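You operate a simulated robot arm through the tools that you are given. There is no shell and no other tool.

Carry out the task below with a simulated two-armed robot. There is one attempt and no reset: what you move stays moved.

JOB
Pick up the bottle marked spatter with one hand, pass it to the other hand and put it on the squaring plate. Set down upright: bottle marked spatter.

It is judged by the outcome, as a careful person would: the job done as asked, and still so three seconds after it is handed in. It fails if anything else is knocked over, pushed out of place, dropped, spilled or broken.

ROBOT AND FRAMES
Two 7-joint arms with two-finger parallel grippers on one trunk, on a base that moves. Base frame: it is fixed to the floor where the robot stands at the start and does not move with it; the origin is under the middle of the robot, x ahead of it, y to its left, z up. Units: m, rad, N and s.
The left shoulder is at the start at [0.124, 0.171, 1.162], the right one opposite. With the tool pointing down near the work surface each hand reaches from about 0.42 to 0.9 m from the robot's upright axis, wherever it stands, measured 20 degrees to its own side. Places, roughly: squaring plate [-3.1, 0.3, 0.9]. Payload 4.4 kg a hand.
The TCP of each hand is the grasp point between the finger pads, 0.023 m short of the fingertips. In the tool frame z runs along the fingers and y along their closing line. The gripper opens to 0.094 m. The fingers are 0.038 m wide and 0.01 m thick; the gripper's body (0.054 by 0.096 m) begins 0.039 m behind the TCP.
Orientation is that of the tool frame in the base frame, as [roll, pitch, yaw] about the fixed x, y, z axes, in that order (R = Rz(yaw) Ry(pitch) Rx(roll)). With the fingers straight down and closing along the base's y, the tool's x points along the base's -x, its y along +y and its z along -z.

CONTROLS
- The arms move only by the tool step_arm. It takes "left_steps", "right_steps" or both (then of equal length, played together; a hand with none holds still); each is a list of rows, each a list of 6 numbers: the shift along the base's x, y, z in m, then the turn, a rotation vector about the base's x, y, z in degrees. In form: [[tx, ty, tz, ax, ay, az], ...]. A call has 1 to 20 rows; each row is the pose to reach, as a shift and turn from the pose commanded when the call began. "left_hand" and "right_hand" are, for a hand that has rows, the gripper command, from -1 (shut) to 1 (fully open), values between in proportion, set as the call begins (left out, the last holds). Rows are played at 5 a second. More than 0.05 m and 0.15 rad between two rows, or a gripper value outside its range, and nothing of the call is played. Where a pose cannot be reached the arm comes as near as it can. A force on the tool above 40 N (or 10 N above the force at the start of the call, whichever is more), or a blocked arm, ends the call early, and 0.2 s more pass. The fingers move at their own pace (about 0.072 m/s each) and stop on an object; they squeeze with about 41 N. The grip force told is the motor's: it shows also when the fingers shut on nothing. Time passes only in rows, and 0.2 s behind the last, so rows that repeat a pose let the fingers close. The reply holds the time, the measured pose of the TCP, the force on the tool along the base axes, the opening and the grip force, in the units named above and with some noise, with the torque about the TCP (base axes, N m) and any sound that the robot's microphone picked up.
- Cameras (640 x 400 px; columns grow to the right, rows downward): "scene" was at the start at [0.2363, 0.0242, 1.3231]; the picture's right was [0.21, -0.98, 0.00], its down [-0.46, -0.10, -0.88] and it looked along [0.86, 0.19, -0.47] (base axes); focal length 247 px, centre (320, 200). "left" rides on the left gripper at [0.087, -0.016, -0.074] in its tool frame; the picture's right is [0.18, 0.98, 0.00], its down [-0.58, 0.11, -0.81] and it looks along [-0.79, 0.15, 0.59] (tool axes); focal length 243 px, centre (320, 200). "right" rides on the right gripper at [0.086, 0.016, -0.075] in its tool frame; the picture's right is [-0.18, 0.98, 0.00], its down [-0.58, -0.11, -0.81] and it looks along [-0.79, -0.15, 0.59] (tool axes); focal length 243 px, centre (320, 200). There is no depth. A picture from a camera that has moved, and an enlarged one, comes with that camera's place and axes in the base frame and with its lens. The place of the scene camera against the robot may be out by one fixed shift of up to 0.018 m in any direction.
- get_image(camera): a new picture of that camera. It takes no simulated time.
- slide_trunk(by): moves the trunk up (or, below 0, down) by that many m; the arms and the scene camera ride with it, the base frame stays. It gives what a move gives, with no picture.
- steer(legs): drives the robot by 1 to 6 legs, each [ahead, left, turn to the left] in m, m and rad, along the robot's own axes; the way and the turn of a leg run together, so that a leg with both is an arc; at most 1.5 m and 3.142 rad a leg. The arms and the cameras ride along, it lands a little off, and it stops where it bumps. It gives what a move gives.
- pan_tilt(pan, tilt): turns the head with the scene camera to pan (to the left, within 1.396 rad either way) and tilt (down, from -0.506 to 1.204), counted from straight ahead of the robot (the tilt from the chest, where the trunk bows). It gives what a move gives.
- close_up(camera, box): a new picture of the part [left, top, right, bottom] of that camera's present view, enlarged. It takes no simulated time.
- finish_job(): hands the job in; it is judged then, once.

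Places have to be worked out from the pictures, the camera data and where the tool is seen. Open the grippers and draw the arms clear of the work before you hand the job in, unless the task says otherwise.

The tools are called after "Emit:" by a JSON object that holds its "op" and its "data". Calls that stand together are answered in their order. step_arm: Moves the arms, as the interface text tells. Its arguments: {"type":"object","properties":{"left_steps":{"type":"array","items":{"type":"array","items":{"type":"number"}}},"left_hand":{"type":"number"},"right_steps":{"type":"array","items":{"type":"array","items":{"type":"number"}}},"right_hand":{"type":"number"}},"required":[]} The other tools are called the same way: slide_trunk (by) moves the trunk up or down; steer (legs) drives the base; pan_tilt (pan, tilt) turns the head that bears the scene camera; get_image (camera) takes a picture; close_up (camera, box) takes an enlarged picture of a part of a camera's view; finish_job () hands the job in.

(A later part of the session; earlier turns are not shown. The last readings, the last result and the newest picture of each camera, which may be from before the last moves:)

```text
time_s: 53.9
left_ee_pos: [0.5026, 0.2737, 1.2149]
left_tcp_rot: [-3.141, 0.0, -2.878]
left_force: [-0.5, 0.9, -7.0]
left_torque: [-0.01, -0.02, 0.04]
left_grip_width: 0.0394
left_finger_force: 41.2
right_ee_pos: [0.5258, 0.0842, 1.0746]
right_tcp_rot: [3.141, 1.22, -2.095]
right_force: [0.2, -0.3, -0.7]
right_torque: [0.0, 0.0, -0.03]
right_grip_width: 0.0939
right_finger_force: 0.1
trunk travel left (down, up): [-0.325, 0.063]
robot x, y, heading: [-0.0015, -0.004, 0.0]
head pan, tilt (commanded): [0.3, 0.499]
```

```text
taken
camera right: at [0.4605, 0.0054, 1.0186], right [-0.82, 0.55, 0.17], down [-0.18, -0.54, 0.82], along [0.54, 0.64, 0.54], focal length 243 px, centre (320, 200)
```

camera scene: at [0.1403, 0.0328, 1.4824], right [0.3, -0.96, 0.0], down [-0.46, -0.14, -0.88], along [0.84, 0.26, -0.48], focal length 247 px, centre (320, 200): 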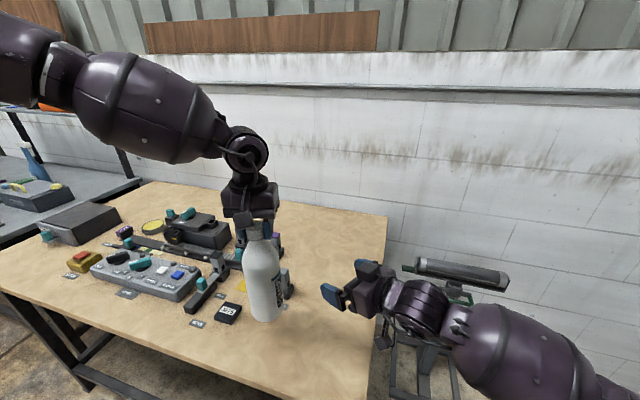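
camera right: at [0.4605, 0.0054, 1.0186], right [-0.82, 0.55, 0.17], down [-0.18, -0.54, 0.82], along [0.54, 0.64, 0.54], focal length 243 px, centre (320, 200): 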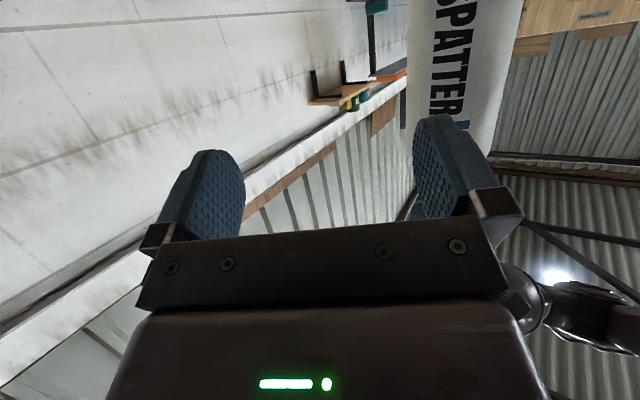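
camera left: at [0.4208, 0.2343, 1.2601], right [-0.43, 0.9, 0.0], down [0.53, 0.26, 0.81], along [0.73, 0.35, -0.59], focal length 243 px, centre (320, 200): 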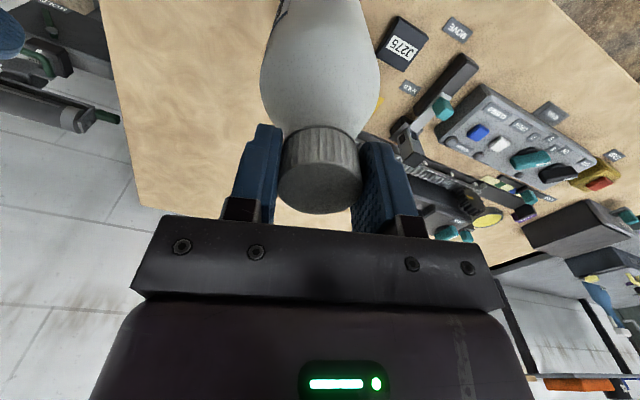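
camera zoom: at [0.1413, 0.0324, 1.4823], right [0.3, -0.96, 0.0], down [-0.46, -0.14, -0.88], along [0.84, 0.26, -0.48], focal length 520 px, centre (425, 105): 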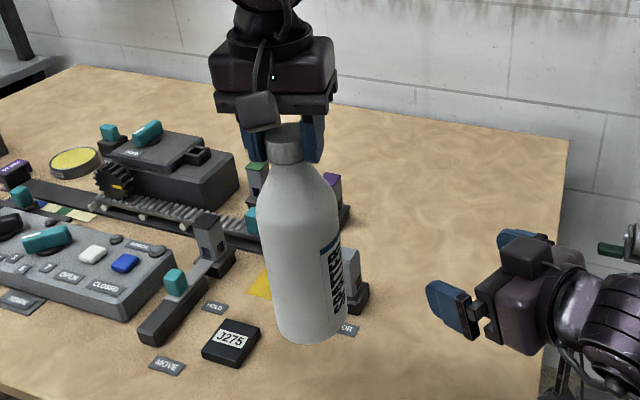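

The left hand now reads about 7 N, so it carries the bottle and the handover is done. The path straight back over the table is clear at this height, so I'll back away 0.4 m and look around.

Emit:
{"op": "steer", "data": {"legs": [[-0.4, 0, 0]]}}

Emit:
{"op": "pan_tilt", "data": {"pan": 1.39, "tilt": 0.45}}

Emit:
{"op": "get_image", "data": {"camera": "scene"}}

Emit:
{"op": "pan_tilt", "data": {"pan": -1.39, "tilt": 0.45}}

Emit:
{"op": "get_image", "data": {"camera": "scene"}}

```text
time_s: 56.4
left_ee_pos: [0.0927, 0.2711, 1.2138]
left_tcp_rot: [-3.14, 0.002, -2.883]
left_force: [-0.6, 0.7, -7.8]
left_torque: [-0.01, 0.01, -0.02]
left_grip_width: 0.0392
left_finger_force: 41.4
right_ee_pos: [0.1146, 0.0812, 1.0751]
right_tcp_rot: [3.14, 1.22, -2.096]
right_force: [0.2, -0.5, 0.0]
right_torque: [-0.02, -0.01, 0.0]
right_grip_width: 0.0937
right_finger_force: 0.1
trunk travel left (down, up): [-0.325, 0.063]
robot x, y, heading: [-0.4111, 0.0037, -0.008]
head pan, tilt (commanded): [0.3, 0.499]
```

```text
time_s: 57.8
left_ee_pos: [0.0927, 0.2703, 1.2151]
left_tcp_rot: [3.141, 0.001, -2.881]
left_force: [0.3, -0.3, -8.0]
left_torque: [-0.01, 0.02, -0.01]
left_grip_width: 0.0394
left_finger_force: 40.6
right_ee_pos: [0.1154, 0.0822, 1.0739]
right_tcp_rot: [-3.14, 1.221, -2.1]
right_force: [-0.2, 0.3, -0.2]
right_torque: [0.0, 0.0, -0.01]
right_grip_width: 0.0942
right_finger_force: 0.1
trunk travel left (down, up): [-0.325, 0.063]
robot x, y, heading: [-0.4075, -0.0004, -0.002]
head pan, tilt (commanded): [1.389, 0.45]
```

```text
taken
camera scene: at [-0.3382, 0.0961, 1.4868], right [0.98, -0.19, 0.0], down [-0.08, -0.43, -0.9], along [0.17, 0.88, -0.44], focal length 247 px, centre (320, 200)
```

scene: 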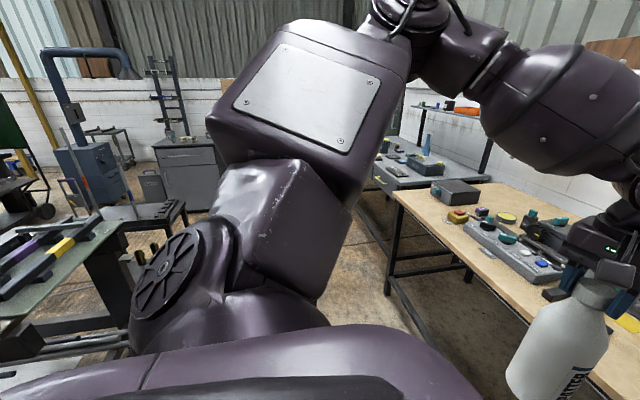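

```text
time_s: 60.2
left_ee_pos: [0.0927, 0.2721, 1.2143]
left_tcp_rot: [-3.141, 0.002, -2.882]
left_force: [-0.3, 0.3, -8.6]
left_torque: [-0.02, 0.0, 0.0]
left_grip_width: 0.0392
left_finger_force: 41.4
right_ee_pos: [0.1147, 0.0831, 1.0749]
right_tcp_rot: [-3.141, 1.22, -2.099]
right_force: [-0.4, -0.4, 0.1]
right_torque: [0.02, -0.03, 0.0]
right_grip_width: 0.094
right_finger_force: 0.1
trunk travel left (down, up): [-0.325, 0.063]
robot x, y, heading: [-0.4103, 0.0019, -0.007]
head pan, tilt (commanded): [-1.389, 0.45]
```

```text
taken
camera scene: at [-0.339, -0.0847, 1.4869], right [-0.98, -0.18, 0.0], down [-0.08, 0.43, -0.9], along [0.16, -0.89, -0.44], focal length 247 px, centre (320, 200)
```

scene: 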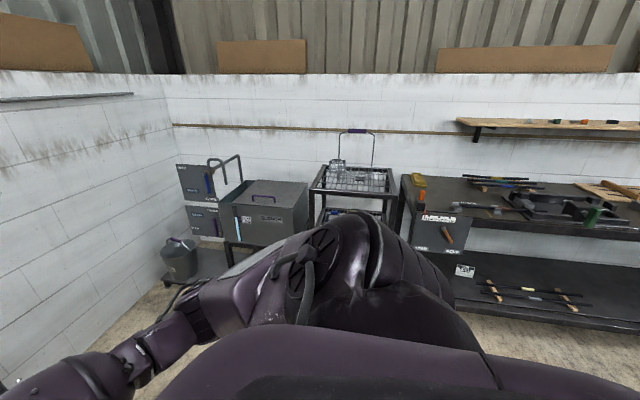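

There's a green-topped table to the left rear and a bench along the right wall; the middle is open. I'll turn clockwise 90° in place, which keeps the bottle away from furniture, and look again.

Emit:
{"op": "steer", "data": {"legs": [[0, 0, -1.57]]}}

Emit:
{"op": "pan_tilt", "data": {"pan": -1.2, "tilt": 0.35}}

Emit:
{"op": "get_image", "data": {"camera": "scene"}}

Emit:
{"op": "pan_tilt", "data": {"pan": -0.6, "tilt": 0.35}}

Emit:
{"op": "get_image", "data": {"camera": "scene"}}

```text
time_s: 64.5
left_ee_pos: [-0.1442, -0.5052, 1.2144]
left_tcp_rot: [3.141, 0.003, 1.821]
left_force: [0.3, 0.5, -8.1]
left_torque: [0.0, 0.0, -0.03]
left_grip_width: 0.0393
left_finger_force: 41.5
right_ee_pos: [-0.3338, -0.5245, 1.0752]
right_tcp_rot: [3.139, 1.219, 2.602]
right_force: [-0.3, 0.4, 0.3]
right_torque: [0.02, 0.01, 0.0]
right_grip_width: 0.0939
right_finger_force: 0.2
trunk travel left (down, up): [-0.325, 0.063]
robot x, y, heading: [-0.413, -0.0002, -1.589]
head pan, tilt (commanded): [-1.389, 0.45]
```

```text
time_s: 65.2
left_ee_pos: [-0.1437, -0.5037, 1.2133]
left_tcp_rot: [-3.141, -0.001, 1.822]
left_force: [0.7, 0.0, -7.5]
left_torque: [0.0, 0.01, -0.01]
left_grip_width: 0.0392
left_finger_force: 41.2
right_ee_pos: [-0.333, -0.5245, 1.0748]
right_tcp_rot: [3.14, 1.219, 2.603]
right_force: [0.2, -0.4, 0.0]
right_torque: [-0.04, 0.01, 0.0]
right_grip_width: 0.0941
right_finger_force: 0.2
trunk travel left (down, up): [-0.325, 0.063]
robot x, y, heading: [-0.4078, -0.0016, -1.583]
head pan, tilt (commanded): [-1.201, 0.351]
```

```text
taken
camera scene: at [-0.5026, -0.0861, 1.4961], right [-0.35, 0.94, 0.0], down [0.32, 0.12, -0.94], along [-0.88, -0.33, -0.34], focal length 247 px, centre (320, 200)
```

scene: 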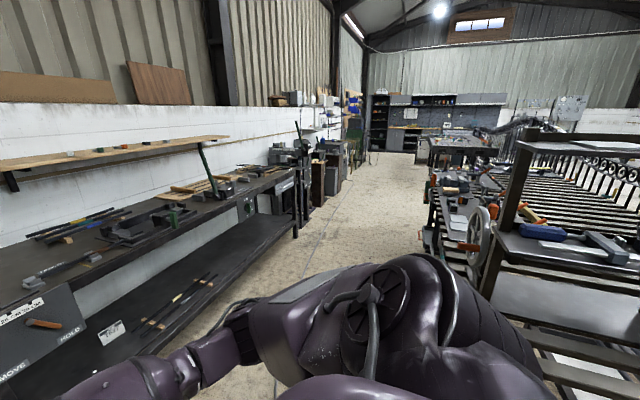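

```text
time_s: 66.2
left_ee_pos: [-0.1442, -0.5036, 1.2137]
left_tcp_rot: [-3.141, 0.002, 1.819]
left_force: [0.1, 0.5, -7.3]
left_torque: [0.02, -0.02, 0.01]
left_grip_width: 0.0391
left_finger_force: 41.4
right_ee_pos: [-0.3337, -0.5243, 1.0754]
right_tcp_rot: [3.14, 1.221, 2.602]
right_force: [-0.4, 0.5, 0.7]
right_torque: [-0.02, 0.01, 0.02]
right_grip_width: 0.0941
right_finger_force: 0.0
trunk travel left (down, up): [-0.325, 0.063]
robot x, y, heading: [-0.4049, -0.001, -1.582]
head pan, tilt (commanded): [-0.6, 0.351]
```

```text
taken
camera scene: at [-0.4692, -0.1298, 1.4961], right [-0.82, 0.58, 0.0], down [0.2, 0.28, -0.94], along [-0.54, -0.77, -0.34], focal length 247 px, centre (320, 200)
```

scene: 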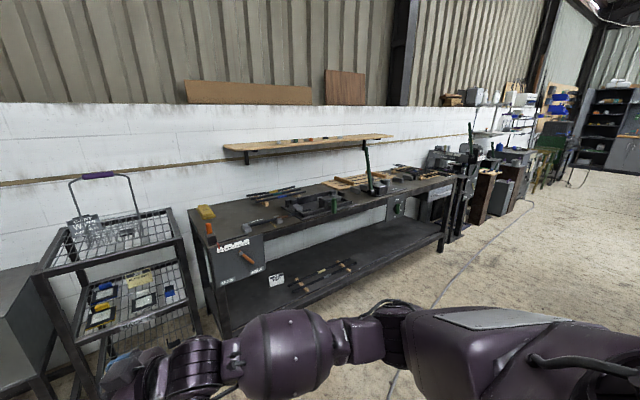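

The plate should project near pixel (453, 177) in the first of these views, on the slatted metal table. I'll turn the head back there and zoom in.

Emit:
{"op": "pan_tilt", "data": {"pan": -1.38, "tilt": 0.4}}

Emit:
{"op": "get_image", "data": {"camera": "scene"}}

Emit:
{"op": "close_up", "data": {"camera": "scene", "box": [340, 120, 560, 300]}}

```text
time_s: 67.3
left_ee_pos: [-0.1444, -0.5032, 1.2145]
left_tcp_rot: [3.141, -0.001, 1.82]
left_force: [-0.8, 0.2, -6.6]
left_torque: [0.01, -0.02, 0.0]
left_grip_width: 0.0394
left_finger_force: 41.0
right_ee_pos: [-0.3331, -0.5246, 1.0748]
right_tcp_rot: [3.139, 1.221, 2.603]
right_force: [0.1, -0.1, 0.2]
right_torque: [-0.05, -0.02, 0.04]
right_grip_width: 0.0939
right_finger_force: 0.0
trunk travel left (down, up): [-0.325, 0.063]
robot x, y, heading: [-0.4072, 0.0015, -1.584]
head pan, tilt (commanded): [-1.381, 0.4]
```

```text
taken
camera scene: at [-0.5066, -0.0701, 1.4916], right [-0.18, 0.98, 0.0], down [0.38, 0.07, -0.92], along [-0.91, -0.16, -0.39], focal length 247 px, centre (320, 200)
```

scene: 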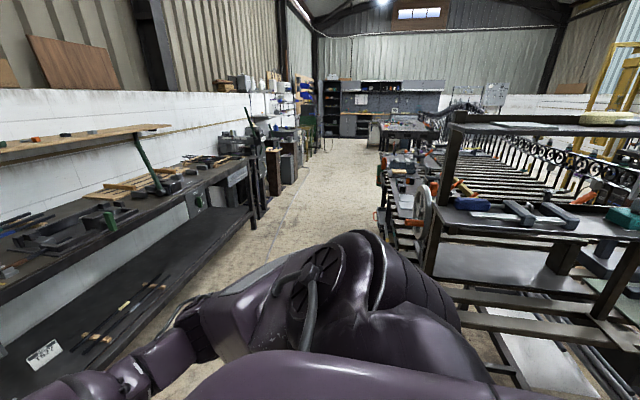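

```text
2.22 times, centred on (450, 210) of scene
camera zoom: at [-0.5066, -0.0701, 1.4916], right [-0.18, 0.98, 0.0], down [0.38, 0.07, -0.92], along [-0.91, -0.16, -0.39], focal length 549 px, centre (31, 178)
```

zoom: 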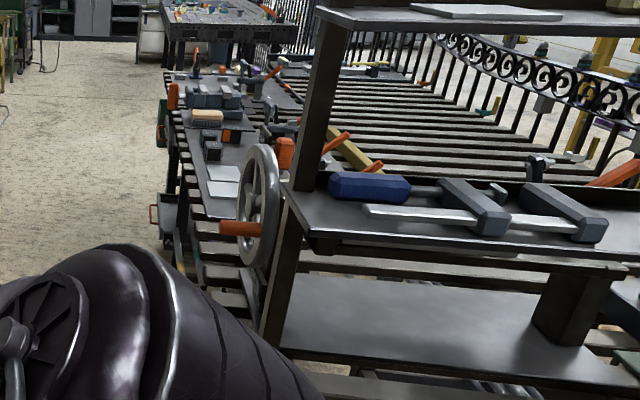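

The plate lies on the long slatted table, whose near edge is about y≈0.1. It's reached from the corridor between that table and the wall bench, beyond a rack at x≈-1.3. I'll turn another 90° clockwise, then sidestep left into the middle of the corridor.

Emit:
{"op": "steer", "data": {"legs": [[0, 0, -1.56], [0, 0.45, 0]]}}

Emit:
{"op": "pan_tilt", "data": {"pan": -0.3, "tilt": 0.4}}

Emit:
{"op": "get_image", "data": {"camera": "scene"}}

Emit:
{"op": "pan_tilt", "data": {"pan": 0.5, "tilt": 0.4}}

Emit:
{"op": "get_image", "data": {"camera": "scene"}}

```text
time_s: 75.6
left_ee_pos: [-0.913, -0.7221, 1.2144]
left_tcp_rot: [-3.141, 0.0, 0.256]
left_force: [-0.3, -0.7, -8.1]
left_torque: [0.01, -0.02, 0.0]
left_grip_width: 0.0392
left_finger_force: 40.9
right_ee_pos: [-0.9354, -0.5336, 1.0743]
right_tcp_rot: [-3.14, 1.219, 1.04]
right_force: [0.2, 0.1, 0.4]
right_torque: [-0.01, 0.04, 0.02]
right_grip_width: 0.0942
right_finger_force: 0.0
trunk travel left (down, up): [-0.325, 0.063]
robot x, y, heading: [-0.4081, -0.4508, 3.134]
head pan, tilt (commanded): [-1.381, 0.4]
```

```text
time_s: 76.9
left_ee_pos: [-0.9118, -0.7234, 1.2153]
left_tcp_rot: [3.14, -0.001, 0.257]
left_force: [-0.1, -1.0, -7.4]
left_torque: [0.01, -0.01, 0.04]
left_grip_width: 0.0392
left_finger_force: 41.1
right_ee_pos: [-0.9369, -0.5331, 1.0749]
right_tcp_rot: [3.14, 1.22, 1.039]
right_force: [-0.7, 0.1, 0.6]
right_torque: [0.01, 0.02, -0.02]
right_grip_width: 0.0939
right_finger_force: 0.0
trunk travel left (down, up): [-0.325, 0.063]
robot x, y, heading: [-0.4118, -0.4534, 3.138]
head pan, tilt (commanded): [-0.3, 0.4]
```

```text
taken
camera scene: at [-0.5644, -0.42, 1.4915], right [0.3, 0.95, 0.0], down [0.37, -0.12, -0.92], along [-0.88, 0.28, -0.39], focal length 247 px, centre (320, 200)
```

scene: 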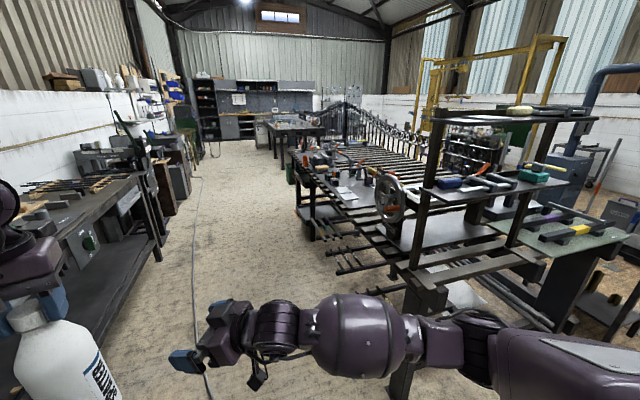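

```text
time_s: 78.0
left_ee_pos: [-0.9136, -0.7221, 1.2142]
left_tcp_rot: [-3.142, -0.002, 0.257]
left_force: [-0.3, 0.2, -7.5]
left_torque: [0.0, 0.01, 0.03]
left_grip_width: 0.0393
left_finger_force: 40.7
right_ee_pos: [-0.9346, -0.533, 1.0756]
right_tcp_rot: [3.141, 1.218, 1.038]
right_force: [0.4, 0.3, 0.7]
right_torque: [-0.02, -0.02, -0.01]
right_grip_width: 0.0941
right_finger_force: 0.0
trunk travel left (down, up): [-0.325, 0.063]
robot x, y, heading: [-0.4122, -0.4512, 3.135]
head pan, tilt (commanded): [0.499, 0.4]
```

```text
taken
camera scene: at [-0.5578, -0.4918, 1.4915], right [-0.47, 0.88, 0.0], down [0.34, 0.18, -0.92], along [-0.81, -0.43, -0.39], focal length 247 px, centre (320, 200)
```

scene: 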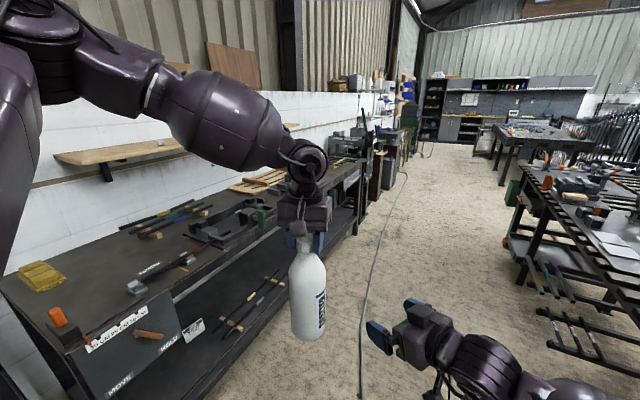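

Good view of the corridor. The plate projects near pixel (313, 155) at the far end of the slatted table, so I zoom there with the head turned right.

Emit:
{"op": "pan_tilt", "data": {"pan": -0.3, "tilt": 0.4}}

Emit:
{"op": "close_up", "data": {"camera": "scene", "box": [270, 120, 430, 240]}}

```text
time_s: 79.2
left_ee_pos: [-0.9144, -0.7223, 1.2129]
left_tcp_rot: [-3.14, -0.001, 0.256]
left_force: [-0.2, -0.1, -7.8]
left_torque: [0.03, -0.03, -0.03]
left_grip_width: 0.0392
left_finger_force: 40.6
right_ee_pos: [-0.9356, -0.5338, 1.0748]
right_tcp_rot: [3.139, 1.219, 1.039]
right_force: [0.2, 0.3, -0.2]
right_torque: [-0.01, -0.05, 0.02]
right_grip_width: 0.0941
right_finger_force: 0.1
trunk travel left (down, up): [-0.325, 0.063]
robot x, y, heading: [-0.4092, -0.4551, 3.135]
head pan, tilt (commanded): [-0.3, 0.4]
```

```text
3.33 times, centred on (350, 180) of scene
camera zoom: at [-0.5644, -0.4202, 1.4915], right [0.3, 0.95, 0.0], down [0.37, -0.12, -0.92], along [-0.88, 0.28, -0.39], focal length 824 px, centre (220, 267)
```

zoom: 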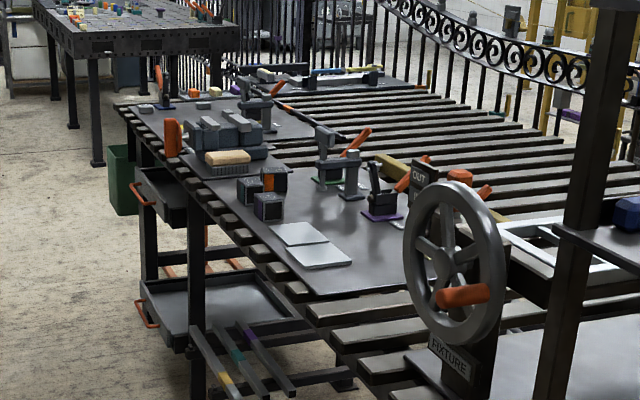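

I can see two dark plates on the slatted table, with blocks and clamps around them, so I need a closer look. The corridor at y≈-0.45 is clear, so I'll drive 1.2 m ahead and look again.

Emit:
{"op": "steer", "data": {"legs": [[1.2, 0, 0]]}}

Emit:
{"op": "pan_tilt", "data": {"pan": -0.5, "tilt": 0.45}}

Emit:
{"op": "get_image", "data": {"camera": "scene"}}

Emit:
{"op": "close_up", "data": {"camera": "scene", "box": [240, 120, 460, 260]}}

```text
time_s: 85.2
left_ee_pos: [-2.0983, -0.7211, 1.2141]
left_tcp_rot: [3.141, 0.0, 0.263]
left_force: [0.0, 0.2, -8.3]
left_torque: [-0.02, -0.04, -0.01]
left_grip_width: 0.0389
left_finger_force: 41.0
right_ee_pos: [-2.1215, -0.5324, 1.0746]
right_tcp_rot: [3.141, 1.22, 1.045]
right_force: [0.0, 0.3, 0.5]
right_torque: [0.04, 0.03, 0.0]
right_grip_width: 0.0941
right_finger_force: 0.0
trunk travel left (down, up): [-0.325, 0.063]
robot x, y, heading: [-1.5986, -0.449, 3.144]
head pan, tilt (commanded): [-0.3, 0.4]
```

```text
time_s: 85.9
left_ee_pos: [-2.098, -0.7209, 1.215]
left_tcp_rot: [3.141, 0.0, 0.264]
left_force: [-0.3, 0.5, -7.4]
left_torque: [0.03, -0.01, 0.06]
left_grip_width: 0.0391
left_finger_force: 40.7
right_ee_pos: [-2.1218, -0.5315, 1.0755]
right_tcp_rot: [3.141, 1.22, 1.045]
right_force: [0.3, 0.1, -0.9]
right_torque: [-0.01, -0.05, 0.01]
right_grip_width: 0.0941
right_finger_force: 0.0
trunk travel left (down, up): [-0.325, 0.063]
robot x, y, heading: [-1.5975, -0.4502, 3.143]
head pan, tilt (commanded): [-0.499, 0.45]
```

```text
taken
camera scene: at [-1.7426, -0.4005, 1.4869], right [0.48, 0.88, 0.0], down [0.38, -0.21, -0.9], along [-0.79, 0.43, -0.44], focal length 247 px, centre (320, 200)
```

scene: 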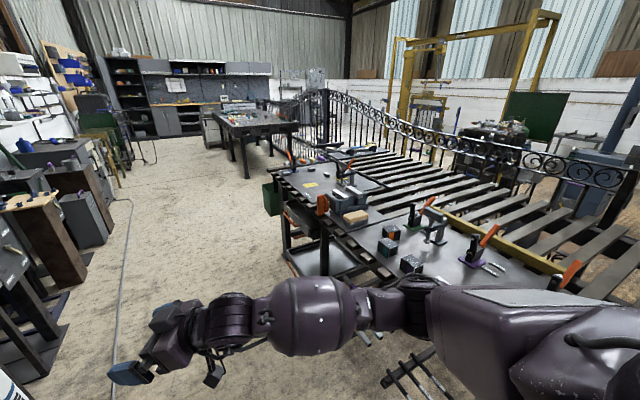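

```text
2.86 times, centred on (350, 190) of scene
camera zoom: at [-1.7426, -0.4005, 1.4869], right [0.48, 0.88, 0.0], down [0.38, -0.21, -0.9], along [-0.79, 0.43, -0.44], focal length 706 px, centre (234, 229)
```

zoom: 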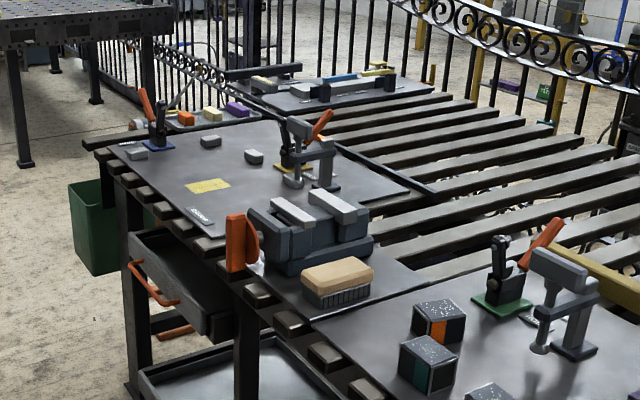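

The squaring plate is the dark plate with the yellow patch, spanning about x −3.34…−2.78, y 0.11…0.58. A clear spot is near (−3.10, 0.27). Before driving there I test in open space that the left arm can reach 0.58 m ahead, 0.30 m left at placing height.

Emit:
{"op": "step_arm", "data": {"left_steps": [[-0.03, -0.01, 0, 0, 0, 0], [-0.06, -0.02, 0, 0, 0, 0], [-0.08, -0.03, 0, 0, 0, 0], [-0.08, -0.03, -0.03, 0, 0, 0], [-0.08, -0.03, -0.06, 0, 0, 0], [-0.08, -0.03, -0.08, 0, 0, 0], [-0.08, -0.03, -0.08, 0, 0, 0]]}}

```text
time_s: 87.5
left_ee_pos: [-2.1395, -0.7744, 1.1621]
left_tcp_rot: [3.14, 0.002, 0.263]
left_force: [0.1, 0.3, -7.2]
left_torque: [0.01, 0.01, -0.04]
left_grip_width: 0.0391
left_finger_force: 40.8
left hand out of reach, approached as far as the arm can: row 2, 3, 4, 5, 6, 7
right_ee_pos: [-2.1215, -0.5321, 1.0747]
right_tcp_rot: [3.14, 1.22, 1.045]
right_force: [0.5, 0.9, 0.5]
right_torque: [0.0, 0.02, -0.01]
right_grip_width: 0.094
right_finger_force: 0.0
trunk travel left (down, up): [-0.325, 0.063]
robot x, y, heading: [-1.5971, -0.4473, 3.141]
head pan, tilt (commanded): [-0.499, 0.45]
```

The left arm stops at about 0.54 m ahead in this posture. I'll try turning the wrist 40° the other way, which is harmless for the bottle, and see whether that extends the reach.

Emit:
{"op": "step_arm", "data": {"left_steps": [[0.03, 0.0, 0.02, 0, 0, 0], [0.03, 0.0, 0.02, 0, 0, -8], [0.03, 0, 0.02, 0, 0, -16], [0.03, 0, 0.02, 0, 0, -24], [0.03, 0, 0.02, 0, 0, -32], [0.03, 0, 0.02, 0, 0, -40], [0.0, 0, 0.02, 0, 0, -40], [-0.03, 0, 0.02, 0, 0, -40], [-0.06, 0, 0.02, 0, 0, -40], [-0.06, 0, 0.02, 0, 0, -40]]}}

Emit:
{"op": "pan_tilt", "data": {"pan": 0.9, "tilt": 0.1}}

Emit:
{"op": "get_image", "data": {"camera": "scene"}}

```text
time_s: 89.7
left_ee_pos: [-2.1578, -0.7786, 1.1908]
left_tcp_rot: [3.14, 0.001, -0.432]
left_force: [0.7, -0.1, -8.1]
left_torque: [0.01, 0.01, 0.0]
left_grip_width: 0.0391
left_finger_force: 40.9
left hand out of reach, approached as far as the arm can: row 8, 9, 10
right_ee_pos: [-2.1208, -0.5327, 1.0743]
right_tcp_rot: [3.141, 1.221, 1.047]
right_force: [-0.4, 0.5, -1.4]
right_torque: [-0.01, -0.02, 0.0]
right_grip_width: 0.0941
right_finger_force: 0.0
trunk travel left (down, up): [-0.325, 0.063]
robot x, y, heading: [-1.597, -0.4498, 3.141]
head pan, tilt (commanded): [-0.499, 0.45]
```

```text
time_s: 91.3
left_ee_pos: [-2.1578, -0.7781, 1.1918]
left_tcp_rot: [3.14, 0.002, -0.433]
left_force: [-0.5, -0.3, -7.6]
left_torque: [0.01, -0.01, 0.0]
left_grip_width: 0.0394
left_finger_force: 40.9
right_ee_pos: [-2.1213, -0.5326, 1.0745]
right_tcp_rot: [3.139, 1.22, 1.044]
right_force: [0.2, 0.3, 0.5]
right_torque: [0.02, 0.02, -0.03]
right_grip_width: 0.0941
right_finger_force: 0.0
trunk travel left (down, up): [-0.325, 0.063]
robot x, y, heading: [-1.5963, -0.4503, 3.147]
head pan, tilt (commanded): [0.901, 0.099]
```

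```text
taken
camera scene: at [-1.7193, -0.5165, 1.5194], right [-0.78, 0.62, 0.0], down [0.06, 0.08, -0.99], along [-0.62, -0.78, -0.1], focal length 247 px, centre (320, 200)
```

scene: 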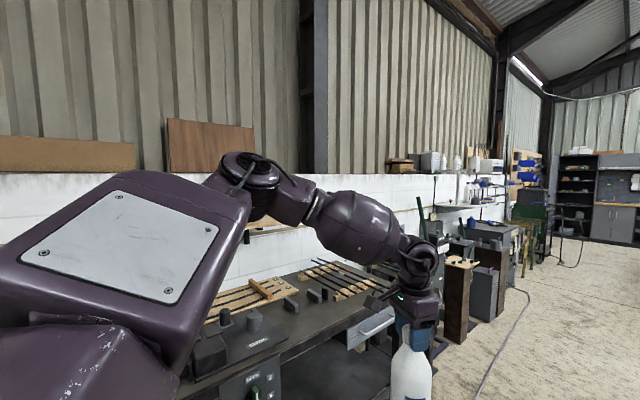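

Turning the wrist only gains a little; it's the high elbow that limits it. Lowering the trunk brings the shoulders forward and gives more reach, so I pull the hand back a bit and lower the trunk by 0.15 m here in open space.

Emit:
{"op": "step_arm", "data": {"left_steps": [[0.03, 0, 0.02, 0, 0, 0], [0.05, 0, 0.04, 0, 0, 0], [0.05, 0, 0.04, 0, 0, 0]]}}

Emit:
{"op": "slide_trunk", "data": {"by": -0.15}}

Emit:
{"op": "get_image", "data": {"camera": "scene"}}

```text
time_s: 92.1
left_ee_pos: [-2.1066, -0.778, 1.2281]
left_tcp_rot: [3.141, -0.001, -0.435]
left_force: [-1.0, -0.4, -7.9]
left_torque: [0.01, -0.05, -0.01]
left_grip_width: 0.0394
left_finger_force: 40.8
right_ee_pos: [-2.1221, -0.5318, 1.0758]
right_tcp_rot: [3.139, 1.22, 1.046]
right_force: [0.2, 0.1, -0.8]
right_torque: [-0.04, 0.0, 0.0]
right_grip_width: 0.094
right_finger_force: 0.2
trunk travel left (down, up): [-0.325, 0.063]
robot x, y, heading: [-1.5985, -0.4469, 3.14]
head pan, tilt (commanded): [0.901, 0.099]
```

```text
time_s: 93.8
left_ee_pos: [-2.1041, -0.7794, 1.0806]
left_tcp_rot: [-3.141, 0.003, -0.433]
left_force: [1.0, -0.1, -7.2]
left_torque: [-0.01, -0.03, 0.01]
left_grip_width: 0.0393
left_finger_force: 40.9
right_ee_pos: [-2.1202, -0.5332, 0.9266]
right_tcp_rot: [-3.137, 1.223, 1.052]
right_force: [-0.8, -0.5, 0.3]
right_torque: [0.03, 0.04, 0.03]
right_grip_width: 0.0941
right_finger_force: 0.1
trunk travel left (down, up): [-0.175, 0.213]
robot x, y, heading: [-1.5979, -0.4488, 3.139]
head pan, tilt (commanded): [0.901, 0.099]
```

```text
taken
camera scene: at [-1.8115, -0.5164, 1.3596], right [-0.78, 0.62, 0.0], down [0.06, 0.08, -1.0], along [-0.62, -0.78, -0.1], focal length 247 px, centre (320, 200)
```

scene: 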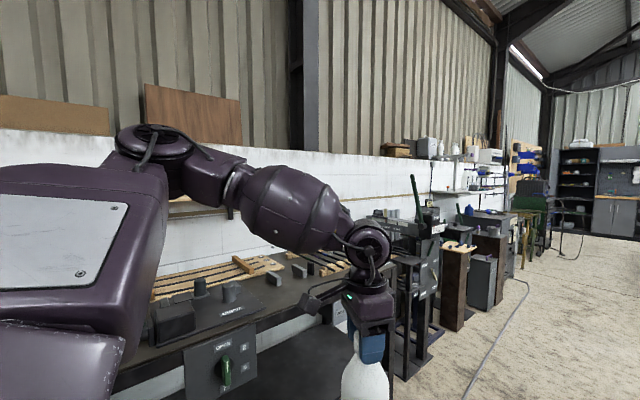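

Now the trunk is low again with the hand level. I raise the left hand and test reach to 0.62 m ahead at carrying height, then down to placing height.

Emit:
{"op": "step_arm", "data": {"left_steps": [[0, 0, 0.04, 0, 0, 0], [0, 0, 0.08, 0, 0, 0], [0, 0, 0.12, 0, 0, 0], [-0.03, 0, 0.13, 0, 0, 0], [-0.06, 0, 0.13, 0, 0, 0], [-0.09, 0, 0.13, 0, 0, 0], [-0.12, 0, 0.13, 0, 0, 0], [-0.12, 0, 0.1, 0, 0, 0], [-0.12, 0, 0.06, 0, 0, 0], [-0.12, 0, 0.06, 0, 0, 0]]}}

```text
time_s: 96.0
left_ee_pos: [-2.2258, -0.7787, 1.138]
left_tcp_rot: [-3.141, 0.002, -0.435]
left_force: [1.0, 0.0, -7.6]
left_torque: [-0.01, 0.02, 0.01]
left_grip_width: 0.0393
left_finger_force: 41.2
right_ee_pos: [-2.1197, -0.5318, 0.9253]
right_tcp_rot: [-3.14, 1.222, 1.048]
right_force: [-0.3, -0.4, 0.3]
right_torque: [0.01, 0.0, 0.02]
right_grip_width: 0.0941
right_finger_force: 0.0
trunk travel left (down, up): [-0.175, 0.213]
robot x, y, heading: [-1.5969, -0.4519, 3.143]
head pan, tilt (commanded): [0.901, 0.099]
```

Reach is fine now: 0.63 m ahead, 0.33 m left at placing height. Next I pull the left hand back up for driving, and raise and retract the right hand so it won't overhang the table when I face it.

Emit:
{"op": "step_arm", "data": {"left_steps": [[0, 0, 0.04, 0, 0, 0], [0, 0, 0.08, 0, 0, 0], [0.03, 0, 0.1, 0, 0, 0], [0.06, 0, 0.1, 0, 0, 0], [0.09, 0, 0.1, 0, 0, 0], [0.12, 0, 0.1, 0, 0, 0], [0.12, 0, 0.1, 0, 0, 0], [0.12, 0, 0.1, 0, 0, 0], [0.12, 0, 0.1, 0, 0, 0], [0.12, 0, 0.1, 0, 0, 0]], "right_steps": [[0, 0, 0.04, 0, 0, 0], [0, 0, 0.08, 0, 0, 0], [0, 0, 0.12, 0, 0, 0], [0, 0, 0.16, 0, 0, 0], [0, 0, 0.2, 0, 0, 0], [0.025, 0.03, 0.22, 0, 0, 0], [0.05, 0.06, 0.22, 0, 0, 0], [0.075, 0.09, 0.22, 0, 0, 0], [0.1, 0.12, 0.22, 0, 0, 0], [0.1, 0.12, 0.22, 0, 0, 0]]}}

Emit:
{"op": "pan_tilt", "data": {"pan": -0.5, "tilt": 0.5}}

Emit:
{"op": "get_image", "data": {"camera": "scene"}}

```text
time_s: 98.2
left_ee_pos: [-2.1076, -0.7821, 1.2384]
left_tcp_rot: [-3.138, 0.001, -0.435]
left_force: [0.6, -0.9, -7.4]
left_torque: [-0.04, -0.02, 0.0]
left_grip_width: 0.039
left_finger_force: 41.0
right_ee_pos: [-2.0912, -0.4168, 1.136]
right_tcp_rot: [-3.141, 1.219, 1.048]
right_force: [0.1, -1.2, -0.3]
right_torque: [0.02, 0.03, -0.04]
right_grip_width: 0.0938
right_finger_force: 0.1
right hand out of reach, approached as far as the arm can: row 8, 9, 10
trunk travel left (down, up): [-0.175, 0.213]
robot x, y, heading: [-1.5939, -0.4509, 3.143]
head pan, tilt (commanded): [0.901, 0.099]
```

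```text
time_s: 99.7
left_ee_pos: [-2.1072, -0.7786, 1.2384]
left_tcp_rot: [3.14, -0.001, -0.433]
left_force: [-0.4, -0.3, -7.0]
left_torque: [-0.01, -0.04, 0.0]
left_grip_width: 0.0389
left_finger_force: 41.0
right_ee_pos: [-2.0899, -0.416, 1.1369]
right_tcp_rot: [3.138, 1.22, 1.046]
right_force: [-0.4, 0.3, -0.1]
right_torque: [-0.01, -0.04, 0.02]
right_grip_width: 0.0941
right_finger_force: 0.1
trunk travel left (down, up): [-0.175, 0.213]
robot x, y, heading: [-1.5998, -0.4482, 3.14]
head pan, tilt (commanded): [-0.499, 0.499]
```

```text
taken
camera scene: at [-1.8355, -0.4009, 1.3221], right [0.48, 0.88, 0.0], down [0.42, -0.23, -0.88], along [-0.77, 0.42, -0.48], focal length 247 px, centre (320, 200)
```

scene: 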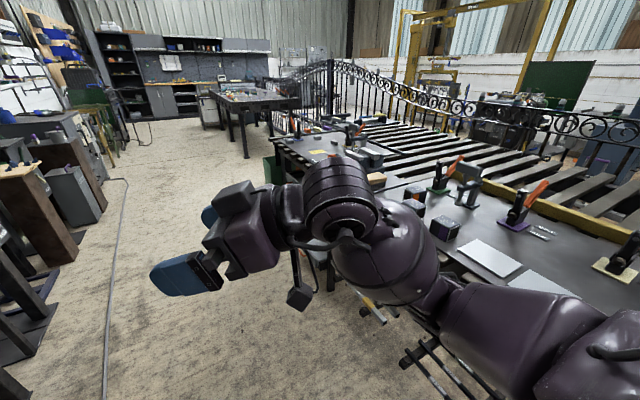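

The right hand can't retract more in that orientation. I'll drive ahead to x≈−2.77, alongside the plate and clear of the rack, and then turn the right hand tool-down so it can be tucked away.

Emit:
{"op": "steer", "data": {"legs": [[1.17, 0.05, 0]]}}

Emit:
{"op": "pan_tilt", "data": {"pan": -1.0, "tilt": 0.5}}

Emit:
{"op": "get_image", "data": {"camera": "scene"}}

```text
time_s: 105.7
left_ee_pos: [-3.287, -0.8264, 1.2396]
left_tcp_rot: [3.141, 0.001, -0.437]
left_force: [-0.1, -0.6, -8.2]
left_torque: [-0.03, -0.01, 0.01]
left_grip_width: 0.0393
left_finger_force: 40.6
right_ee_pos: [-3.2691, -0.4639, 1.136]
right_tcp_rot: [3.14, 1.222, 1.044]
right_force: [0.4, -0.5, -0.2]
right_torque: [-0.03, -0.01, 0.02]
right_grip_width: 0.0939
right_finger_force: 0.0
trunk travel left (down, up): [-0.175, 0.213]
robot x, y, heading: [-2.7785, -0.4963, 3.143]
head pan, tilt (commanded): [-0.499, 0.499]
```

```text
time_s: 106.7
left_ee_pos: [-3.2859, -0.8266, 1.2388]
left_tcp_rot: [-3.141, -0.001, -0.435]
left_force: [-0.2, -0.2, -7.2]
left_torque: [-0.01, -0.02, -0.02]
left_grip_width: 0.0393
left_finger_force: 41.2
right_ee_pos: [-3.2692, -0.4644, 1.1349]
right_tcp_rot: [3.139, 1.22, 1.045]
right_force: [0.8, 0.1, -0.3]
right_torque: [0.02, 0.04, 0.0]
right_grip_width: 0.094
right_finger_force: 0.1
trunk travel left (down, up): [-0.175, 0.213]
robot x, y, heading: [-2.7784, -0.4938, 3.143]
head pan, tilt (commanded): [-1.0, 0.499]
```

```text
taken
camera scene: at [-2.9837, -0.416, 1.3221], right [0.84, 0.54, 0.0], down [0.26, -0.4, -0.88], along [-0.47, 0.74, -0.48], focal length 247 px, centre (320, 200)
```

scene: 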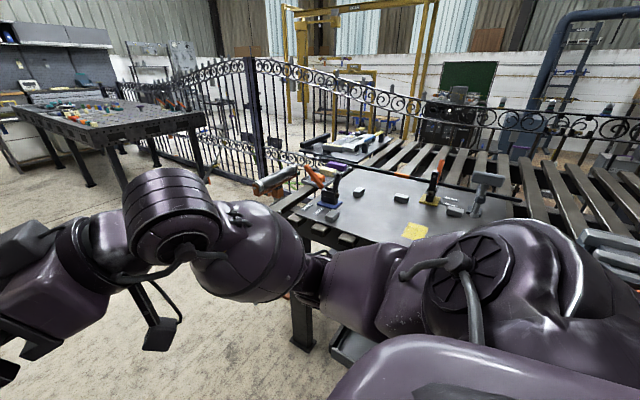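

I've arrived alongside the plate. Now I rotate the right hand to tool-down in the open corridor, lifting it slightly.

Emit:
{"op": "step_arm", "data": {"right_steps": [[0, 0, 0.01, 6.7, -3.9, 0], [0, 0, 0.02, 13.4, -7.8, 0], [0, 0, 0.03, 20.2, -11.7, 0], [0, 0, 0.04, 26.9, -15.6, 0], [0, 0, 0.05, 33.6, -19.5, 0], [0, 0, 0.06, 40.4, -23.4, 0], [0, 0, 0.06, 47.1, -27.3, 0], [0, 0, 0.06, 53.8, -31.2, 0], [0, 0, 0.06, 60.6, -35.1, 0], [0, 0, 0.06, 60.6, -35.1, 0]]}}

Emit:
{"op": "step_arm", "data": {"right_steps": [[0, 0, 0, 0, 0, -7.5], [0, 0, 0, 0, 0, -15], [0, 0, 0, 0, 0, -22.5], [0.005, 0.02, 0, 0, 0, -30], [0.01, 0.045, 0, 0, 0, -37.5], [0.015, 0.07, 0, 0, 0, -45], [0.02, 0.095, 0, 0, 0, -52.5], [0.025, 0.12, 0, 0, 0, -60], [0.03, 0.15, 0, 0, 0, -60], [0.035, 0.18, 0, 0, 0, -60], [0.04, 0.22, 0, 0, 0, -60], [0.04, 0.22, 0, 0, 0, -60]]}}

Emit:
{"op": "get_image", "data": {"camera": "scene"}}

```text
time_s: 108.9
left_ee_pos: [-3.2872, -0.8284, 1.2392]
left_tcp_rot: [3.141, 0.0, -0.436]
left_force: [-0.1, 0.2, -7.6]
left_torque: [-0.03, 0.0, -0.02]
left_grip_width: 0.039
left_finger_force: 41.1
right_ee_pos: [-3.2703, -0.4644, 1.1958]
right_tcp_rot: [3.141, -0.003, 1.045]
right_force: [-0.1, 0.7, -0.1]
right_torque: [-0.04, 0.0, 0.0]
right_grip_width: 0.0941
right_finger_force: 0.0
trunk travel left (down, up): [-0.175, 0.213]
robot x, y, heading: [-2.7755, -0.4949, 3.141]
head pan, tilt (commanded): [-1.0, 0.499]
```

```text
time_s: 111.5
left_ee_pos: [-3.288, -0.829, 1.2381]
left_tcp_rot: [-3.141, 0.0, -0.434]
left_force: [0.4, 0.3, -8.5]
left_torque: [0.0, -0.02, -0.01]
left_grip_width: 0.0392
left_finger_force: 40.8
right_ee_pos: [-3.2304, -0.2454, 1.193]
right_tcp_rot: [-3.14, -0.004, 0.001]
right_force: [0.1, -1.0, 0.5]
right_torque: [0.01, -0.03, 0.01]
right_grip_width: 0.094
right_finger_force: 0.1
trunk travel left (down, up): [-0.175, 0.213]
robot x, y, heading: [-2.7755, -0.4963, 3.141]
head pan, tilt (commanded): [-1.0, 0.499]
```

```text
taken
camera scene: at [-2.9844, -0.4171, 1.3219], right [0.84, 0.54, 0.0], down [0.26, -0.4, -0.88], along [-0.47, 0.74, -0.48], focal length 247 px, centre (320, 200)
```

scene: 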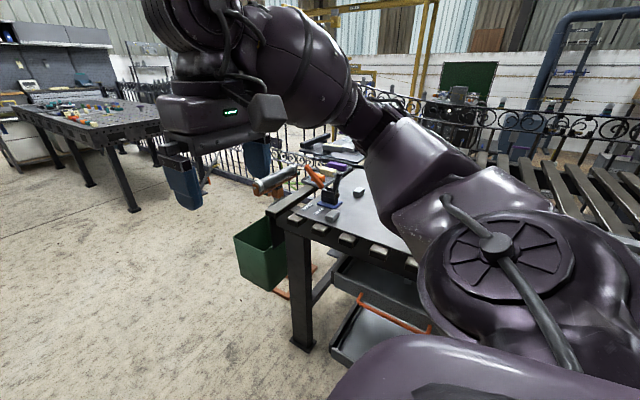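

The right hand is tucked tool-down at my right. Now I turn clockwise to face the table; the bottle will swing to just in front of the plate, with its base near z≈1.0.

Emit:
{"op": "steer", "data": {"legs": [[0, 0, -1.571]]}}

Emit:
{"op": "pan_tilt", "data": {"pan": 0.3, "tilt": 0.6}}

Emit:
{"op": "get_image", "data": {"camera": "scene"}}

Emit:
{"op": "get_image", "data": {"camera": "left"}}

```text
time_s: 115.7
left_ee_pos: [-3.0927, 0.0216, 1.2404]
left_tcp_rot: [3.141, 0.0, -2.032]
left_force: [0.1, -0.5, -7.2]
left_torque: [-0.02, 0.03, 0.01]
left_grip_width: 0.0392
left_finger_force: 40.8
right_ee_pos: [-2.511, -0.0496, 1.1946]
right_tcp_rot: [3.14, -0.001, -1.597]
right_force: [-0.1, -0.5, -0.8]
right_torque: [0.0, -0.01, -0.02]
right_grip_width: 0.0941
right_finger_force: 0.0
trunk travel left (down, up): [-0.175, 0.213]
robot x, y, heading: [-2.7755, -0.4981, 1.544]
head pan, tilt (commanded): [-1.0, 0.499]
```

```text
time_s: 117.2
left_ee_pos: [-3.0934, 0.0225, 1.2389]
left_tcp_rot: [3.141, 0.0, -2.033]
left_force: [-0.4, -0.5, -7.4]
left_torque: [-0.01, 0.02, -0.01]
left_grip_width: 0.0392
left_finger_force: 40.7
right_ee_pos: [-2.5106, -0.0493, 1.1943]
right_tcp_rot: [3.141, -0.002, -1.596]
right_force: [0.1, 0.7, -1.2]
right_torque: [0.02, 0.01, -0.01]
right_grip_width: 0.094
right_finger_force: 0.1
trunk travel left (down, up): [-0.175, 0.213]
robot x, y, heading: [-2.7762, -0.4955, 1.551]
head pan, tilt (commanded): [0.3, 0.6]
```

```text
taken
camera scene: at [-2.8015, -0.2542, 1.3129], right [0.96, 0.27, 0.0], down [0.15, -0.54, -0.82], along [-0.22, 0.79, -0.57], focal length 247 px, centre (320, 200)
```

scene: 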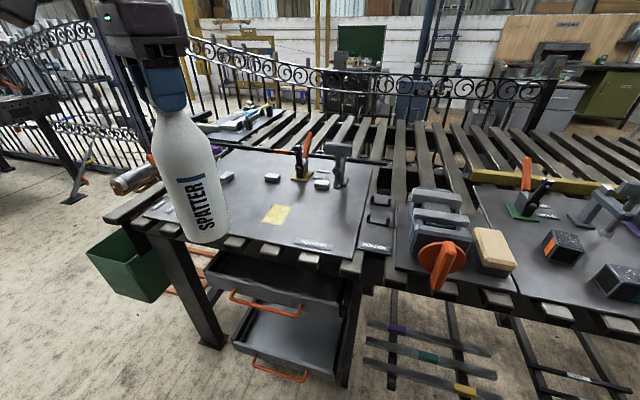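

```text
taken
camera left: at [-3.1169, -0.0639, 1.3149], right [-0.96, 0.27, 0.0], down [0.16, 0.57, 0.81], along [0.22, 0.78, -0.59], focal length 243 px, centre (320, 200)
```

left: 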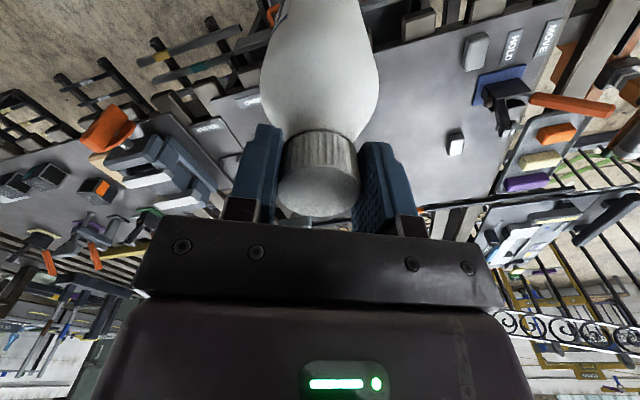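

The plate is right in front now. I'll zoom in to read its label and see the free space.

Emit:
{"op": "close_up", "data": {"camera": "scene", "box": [200, 130, 410, 260]}}

Emit:
{"op": "pan_tilt", "data": {"pan": 0.45, "tilt": 0.75}}

Emit:
{"op": "get_image", "data": {"camera": "scene"}}

```text
3.05 times, centred on (305, 195) of scene
camera zoom: at [-2.8015, -0.2542, 1.3129], right [0.96, 0.27, 0.0], down [0.15, -0.54, -0.82], along [-0.22, 0.79, -0.57], focal length 753 px, centre (366, 215)
```

zoom: 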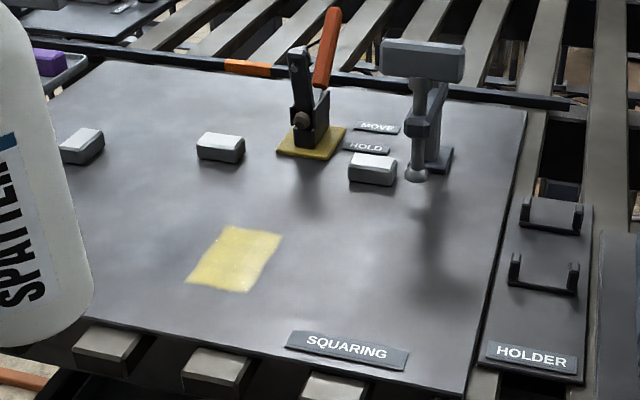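

```text
time_s: 117.9
left_ee_pos: [-3.0933, 0.0208, 1.2393]
left_tcp_rot: [3.142, 0.001, -2.032]
left_force: [0.2, 0.0, -7.6]
left_torque: [-0.02, 0.04, 0.0]
left_grip_width: 0.0393
left_finger_force: 41.0
right_ee_pos: [-2.5105, -0.0493, 1.1944]
right_tcp_rot: [3.142, -0.001, -1.597]
right_force: [-0.3, -0.2, 0.7]
right_torque: [0.0, 0.01, -0.04]
right_grip_width: 0.0937
right_finger_force: 0.0
trunk travel left (down, up): [-0.175, 0.213]
robot x, y, heading: [-2.7743, -0.5004, 1.548]
head pan, tilt (commanded): [0.45, 0.75]
```

```text
taken
camera scene: at [-2.8117, -0.2638, 1.3001], right [0.91, 0.41, 0.0], down [0.28, -0.62, -0.73], along [-0.3, 0.67, -0.68], focal length 247 px, centre (320, 200)
```

scene: 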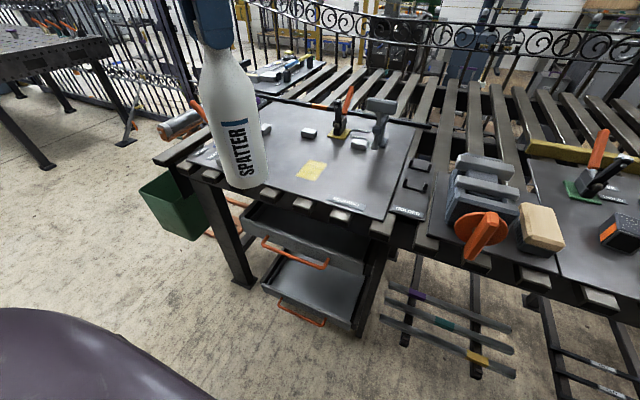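

Label "SQUARING" confirmed. A clear spot lies around (−3.13, 0.25), left of the yellow patch and in front of the stops. I'll drive 0.13 m ahead and 0.03 m left so it comes within tested reach; the bottle base stays about 10 cm above the plate.

Emit:
{"op": "steer", "data": {"legs": [[0.13, 0.03, 0]]}}

Emit:
{"op": "get_image", "data": {"camera": "scene"}}

Emit:
{"op": "get_image", "data": {"camera": "left"}}

Emit:
{"op": "get_image", "data": {"camera": "right"}}

```text
time_s: 119.2
left_ee_pos: [-3.1215, 0.1484, 1.2396]
left_tcp_rot: [-3.14, 0.0, -2.029]
left_force: [0.2, 1.1, -8.1]
left_torque: [0.01, 0.01, 0.03]
left_grip_width: 0.0393
left_finger_force: 40.6
right_ee_pos: [-2.5384, 0.0776, 1.1947]
right_tcp_rot: [-3.141, -0.002, -1.592]
right_force: [0.4, 0.2, -1.0]
right_torque: [0.01, -0.02, 0.01]
right_grip_width: 0.0941
right_finger_force: 0.0
trunk travel left (down, up): [-0.175, 0.213]
robot x, y, heading: [-2.8032, -0.371, 1.548]
head pan, tilt (commanded): [0.45, 0.75]
```

```text
taken
camera scene: at [-2.8394, -0.1374, 1.3001], right [0.91, 0.41, 0.0], down [0.28, -0.62, -0.73], along [-0.3, 0.67, -0.68], focal length 247 px, centre (320, 200)
```

scene: 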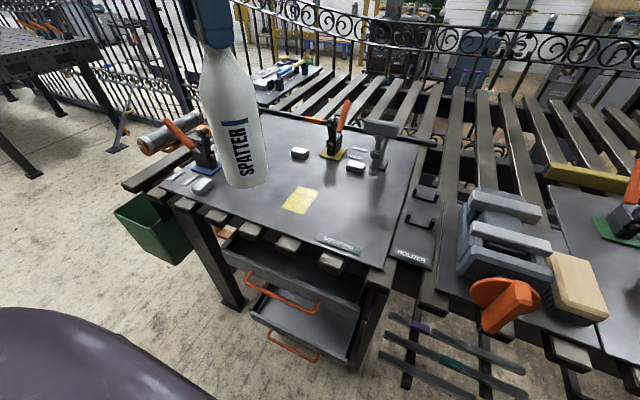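

```text
taken
camera left: at [-3.1451, 0.0615, 1.315], right [-0.96, 0.27, 0.0], down [0.16, 0.57, 0.81], along [0.22, 0.78, -0.59], focal length 243 px, centre (320, 200)
```

left: 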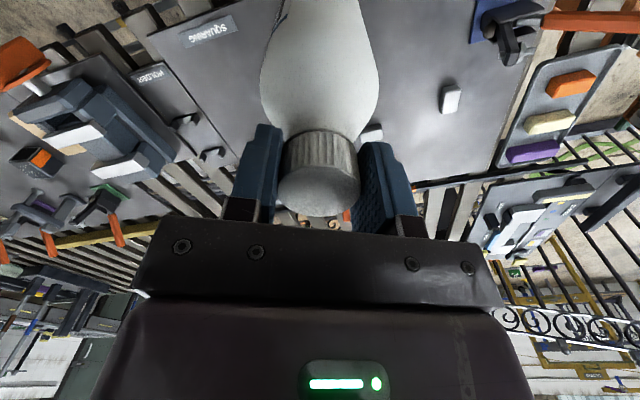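

```text
taken
camera right: at [-2.5574, -0.0087, 1.2686], right [-0.98, 0.21, 0.0], down [0.12, 0.58, 0.81], along [0.17, 0.79, -0.59], focal length 243 px, centre (320, 200)
```

right: 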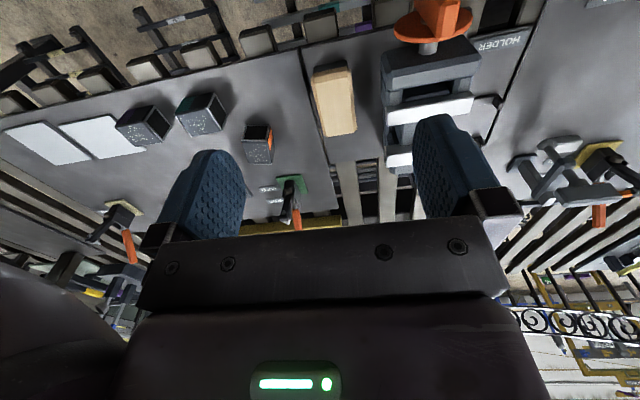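

Cross-checking the labels between cameras puts the plate top near z≈0.865, with the SQUARING label at about (−2.935, 0.16). A clear spot is about (−3.165, 0.265), at least 0.15 m from all stops and clamps. I move the bottle over it at the current height.

Emit:
{"op": "step_arm", "data": {"left_steps": [[-0.011, 0.029, 0, 0, 0, 0], [-0.022, 0.058, 0, 0, 0, 0], [-0.033, 0.087, 0, 0, 0, 0], [-0.044, 0.116, 0, 0, 0, 0], [-0.044, 0.116, 0, 0, 0, 0]]}}

Emit:
{"op": "get_image", "data": {"camera": "scene"}}

Emit:
{"op": "get_image", "data": {"camera": "left"}}

```text
time_s: 120.4
left_ee_pos: [-3.1641, 0.2565, 1.2355]
left_tcp_rot: [-3.139, -0.003, -2.026]
left_force: [-1.1, 0.3, -8.4]
left_torque: [0.0, 0.01, 0.0]
left_grip_width: 0.0392
left_finger_force: 40.6
left hand out of reach, approached as far as the arm can: row 4, 5
right_ee_pos: [-2.5412, 0.0784, 1.1936]
right_tcp_rot: [-3.138, -0.006, -1.594]
right_force: [-0.5, 0.6, -0.3]
right_torque: [-0.01, -0.03, 0.02]
right_grip_width: 0.0939
right_finger_force: 0.0
trunk travel left (down, up): [-0.175, 0.213]
robot x, y, heading: [-2.8057, -0.3708, 1.554]
head pan, tilt (commanded): [0.45, 0.75]
```

```text
taken
camera scene: at [-2.8411, -0.1356, 1.2993], right [0.91, 0.41, 0.0], down [0.28, -0.62, -0.73], along [-0.3, 0.66, -0.68], focal length 247 px, centre (320, 200)
```

scene: 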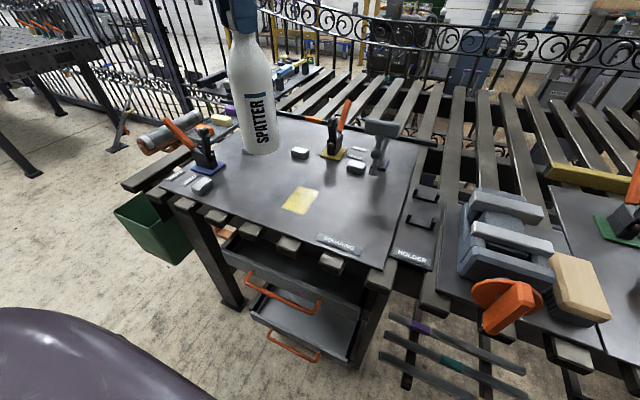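

```text
taken
camera left: at [-3.1871, 0.1712, 1.3111], right [-0.96, 0.27, 0.0], down [0.16, 0.57, 0.8], along [0.22, 0.78, -0.59], focal length 243 px, centre (320, 200)
```

left: 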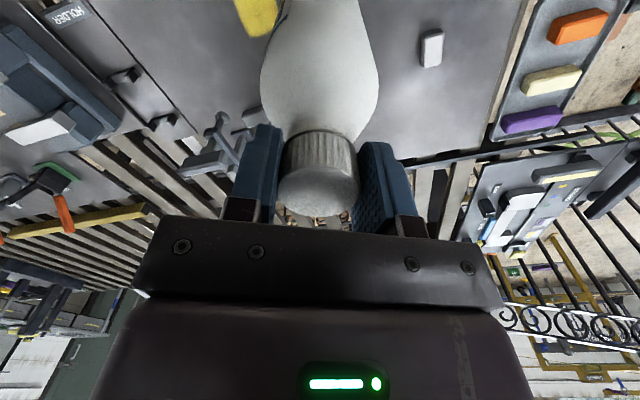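

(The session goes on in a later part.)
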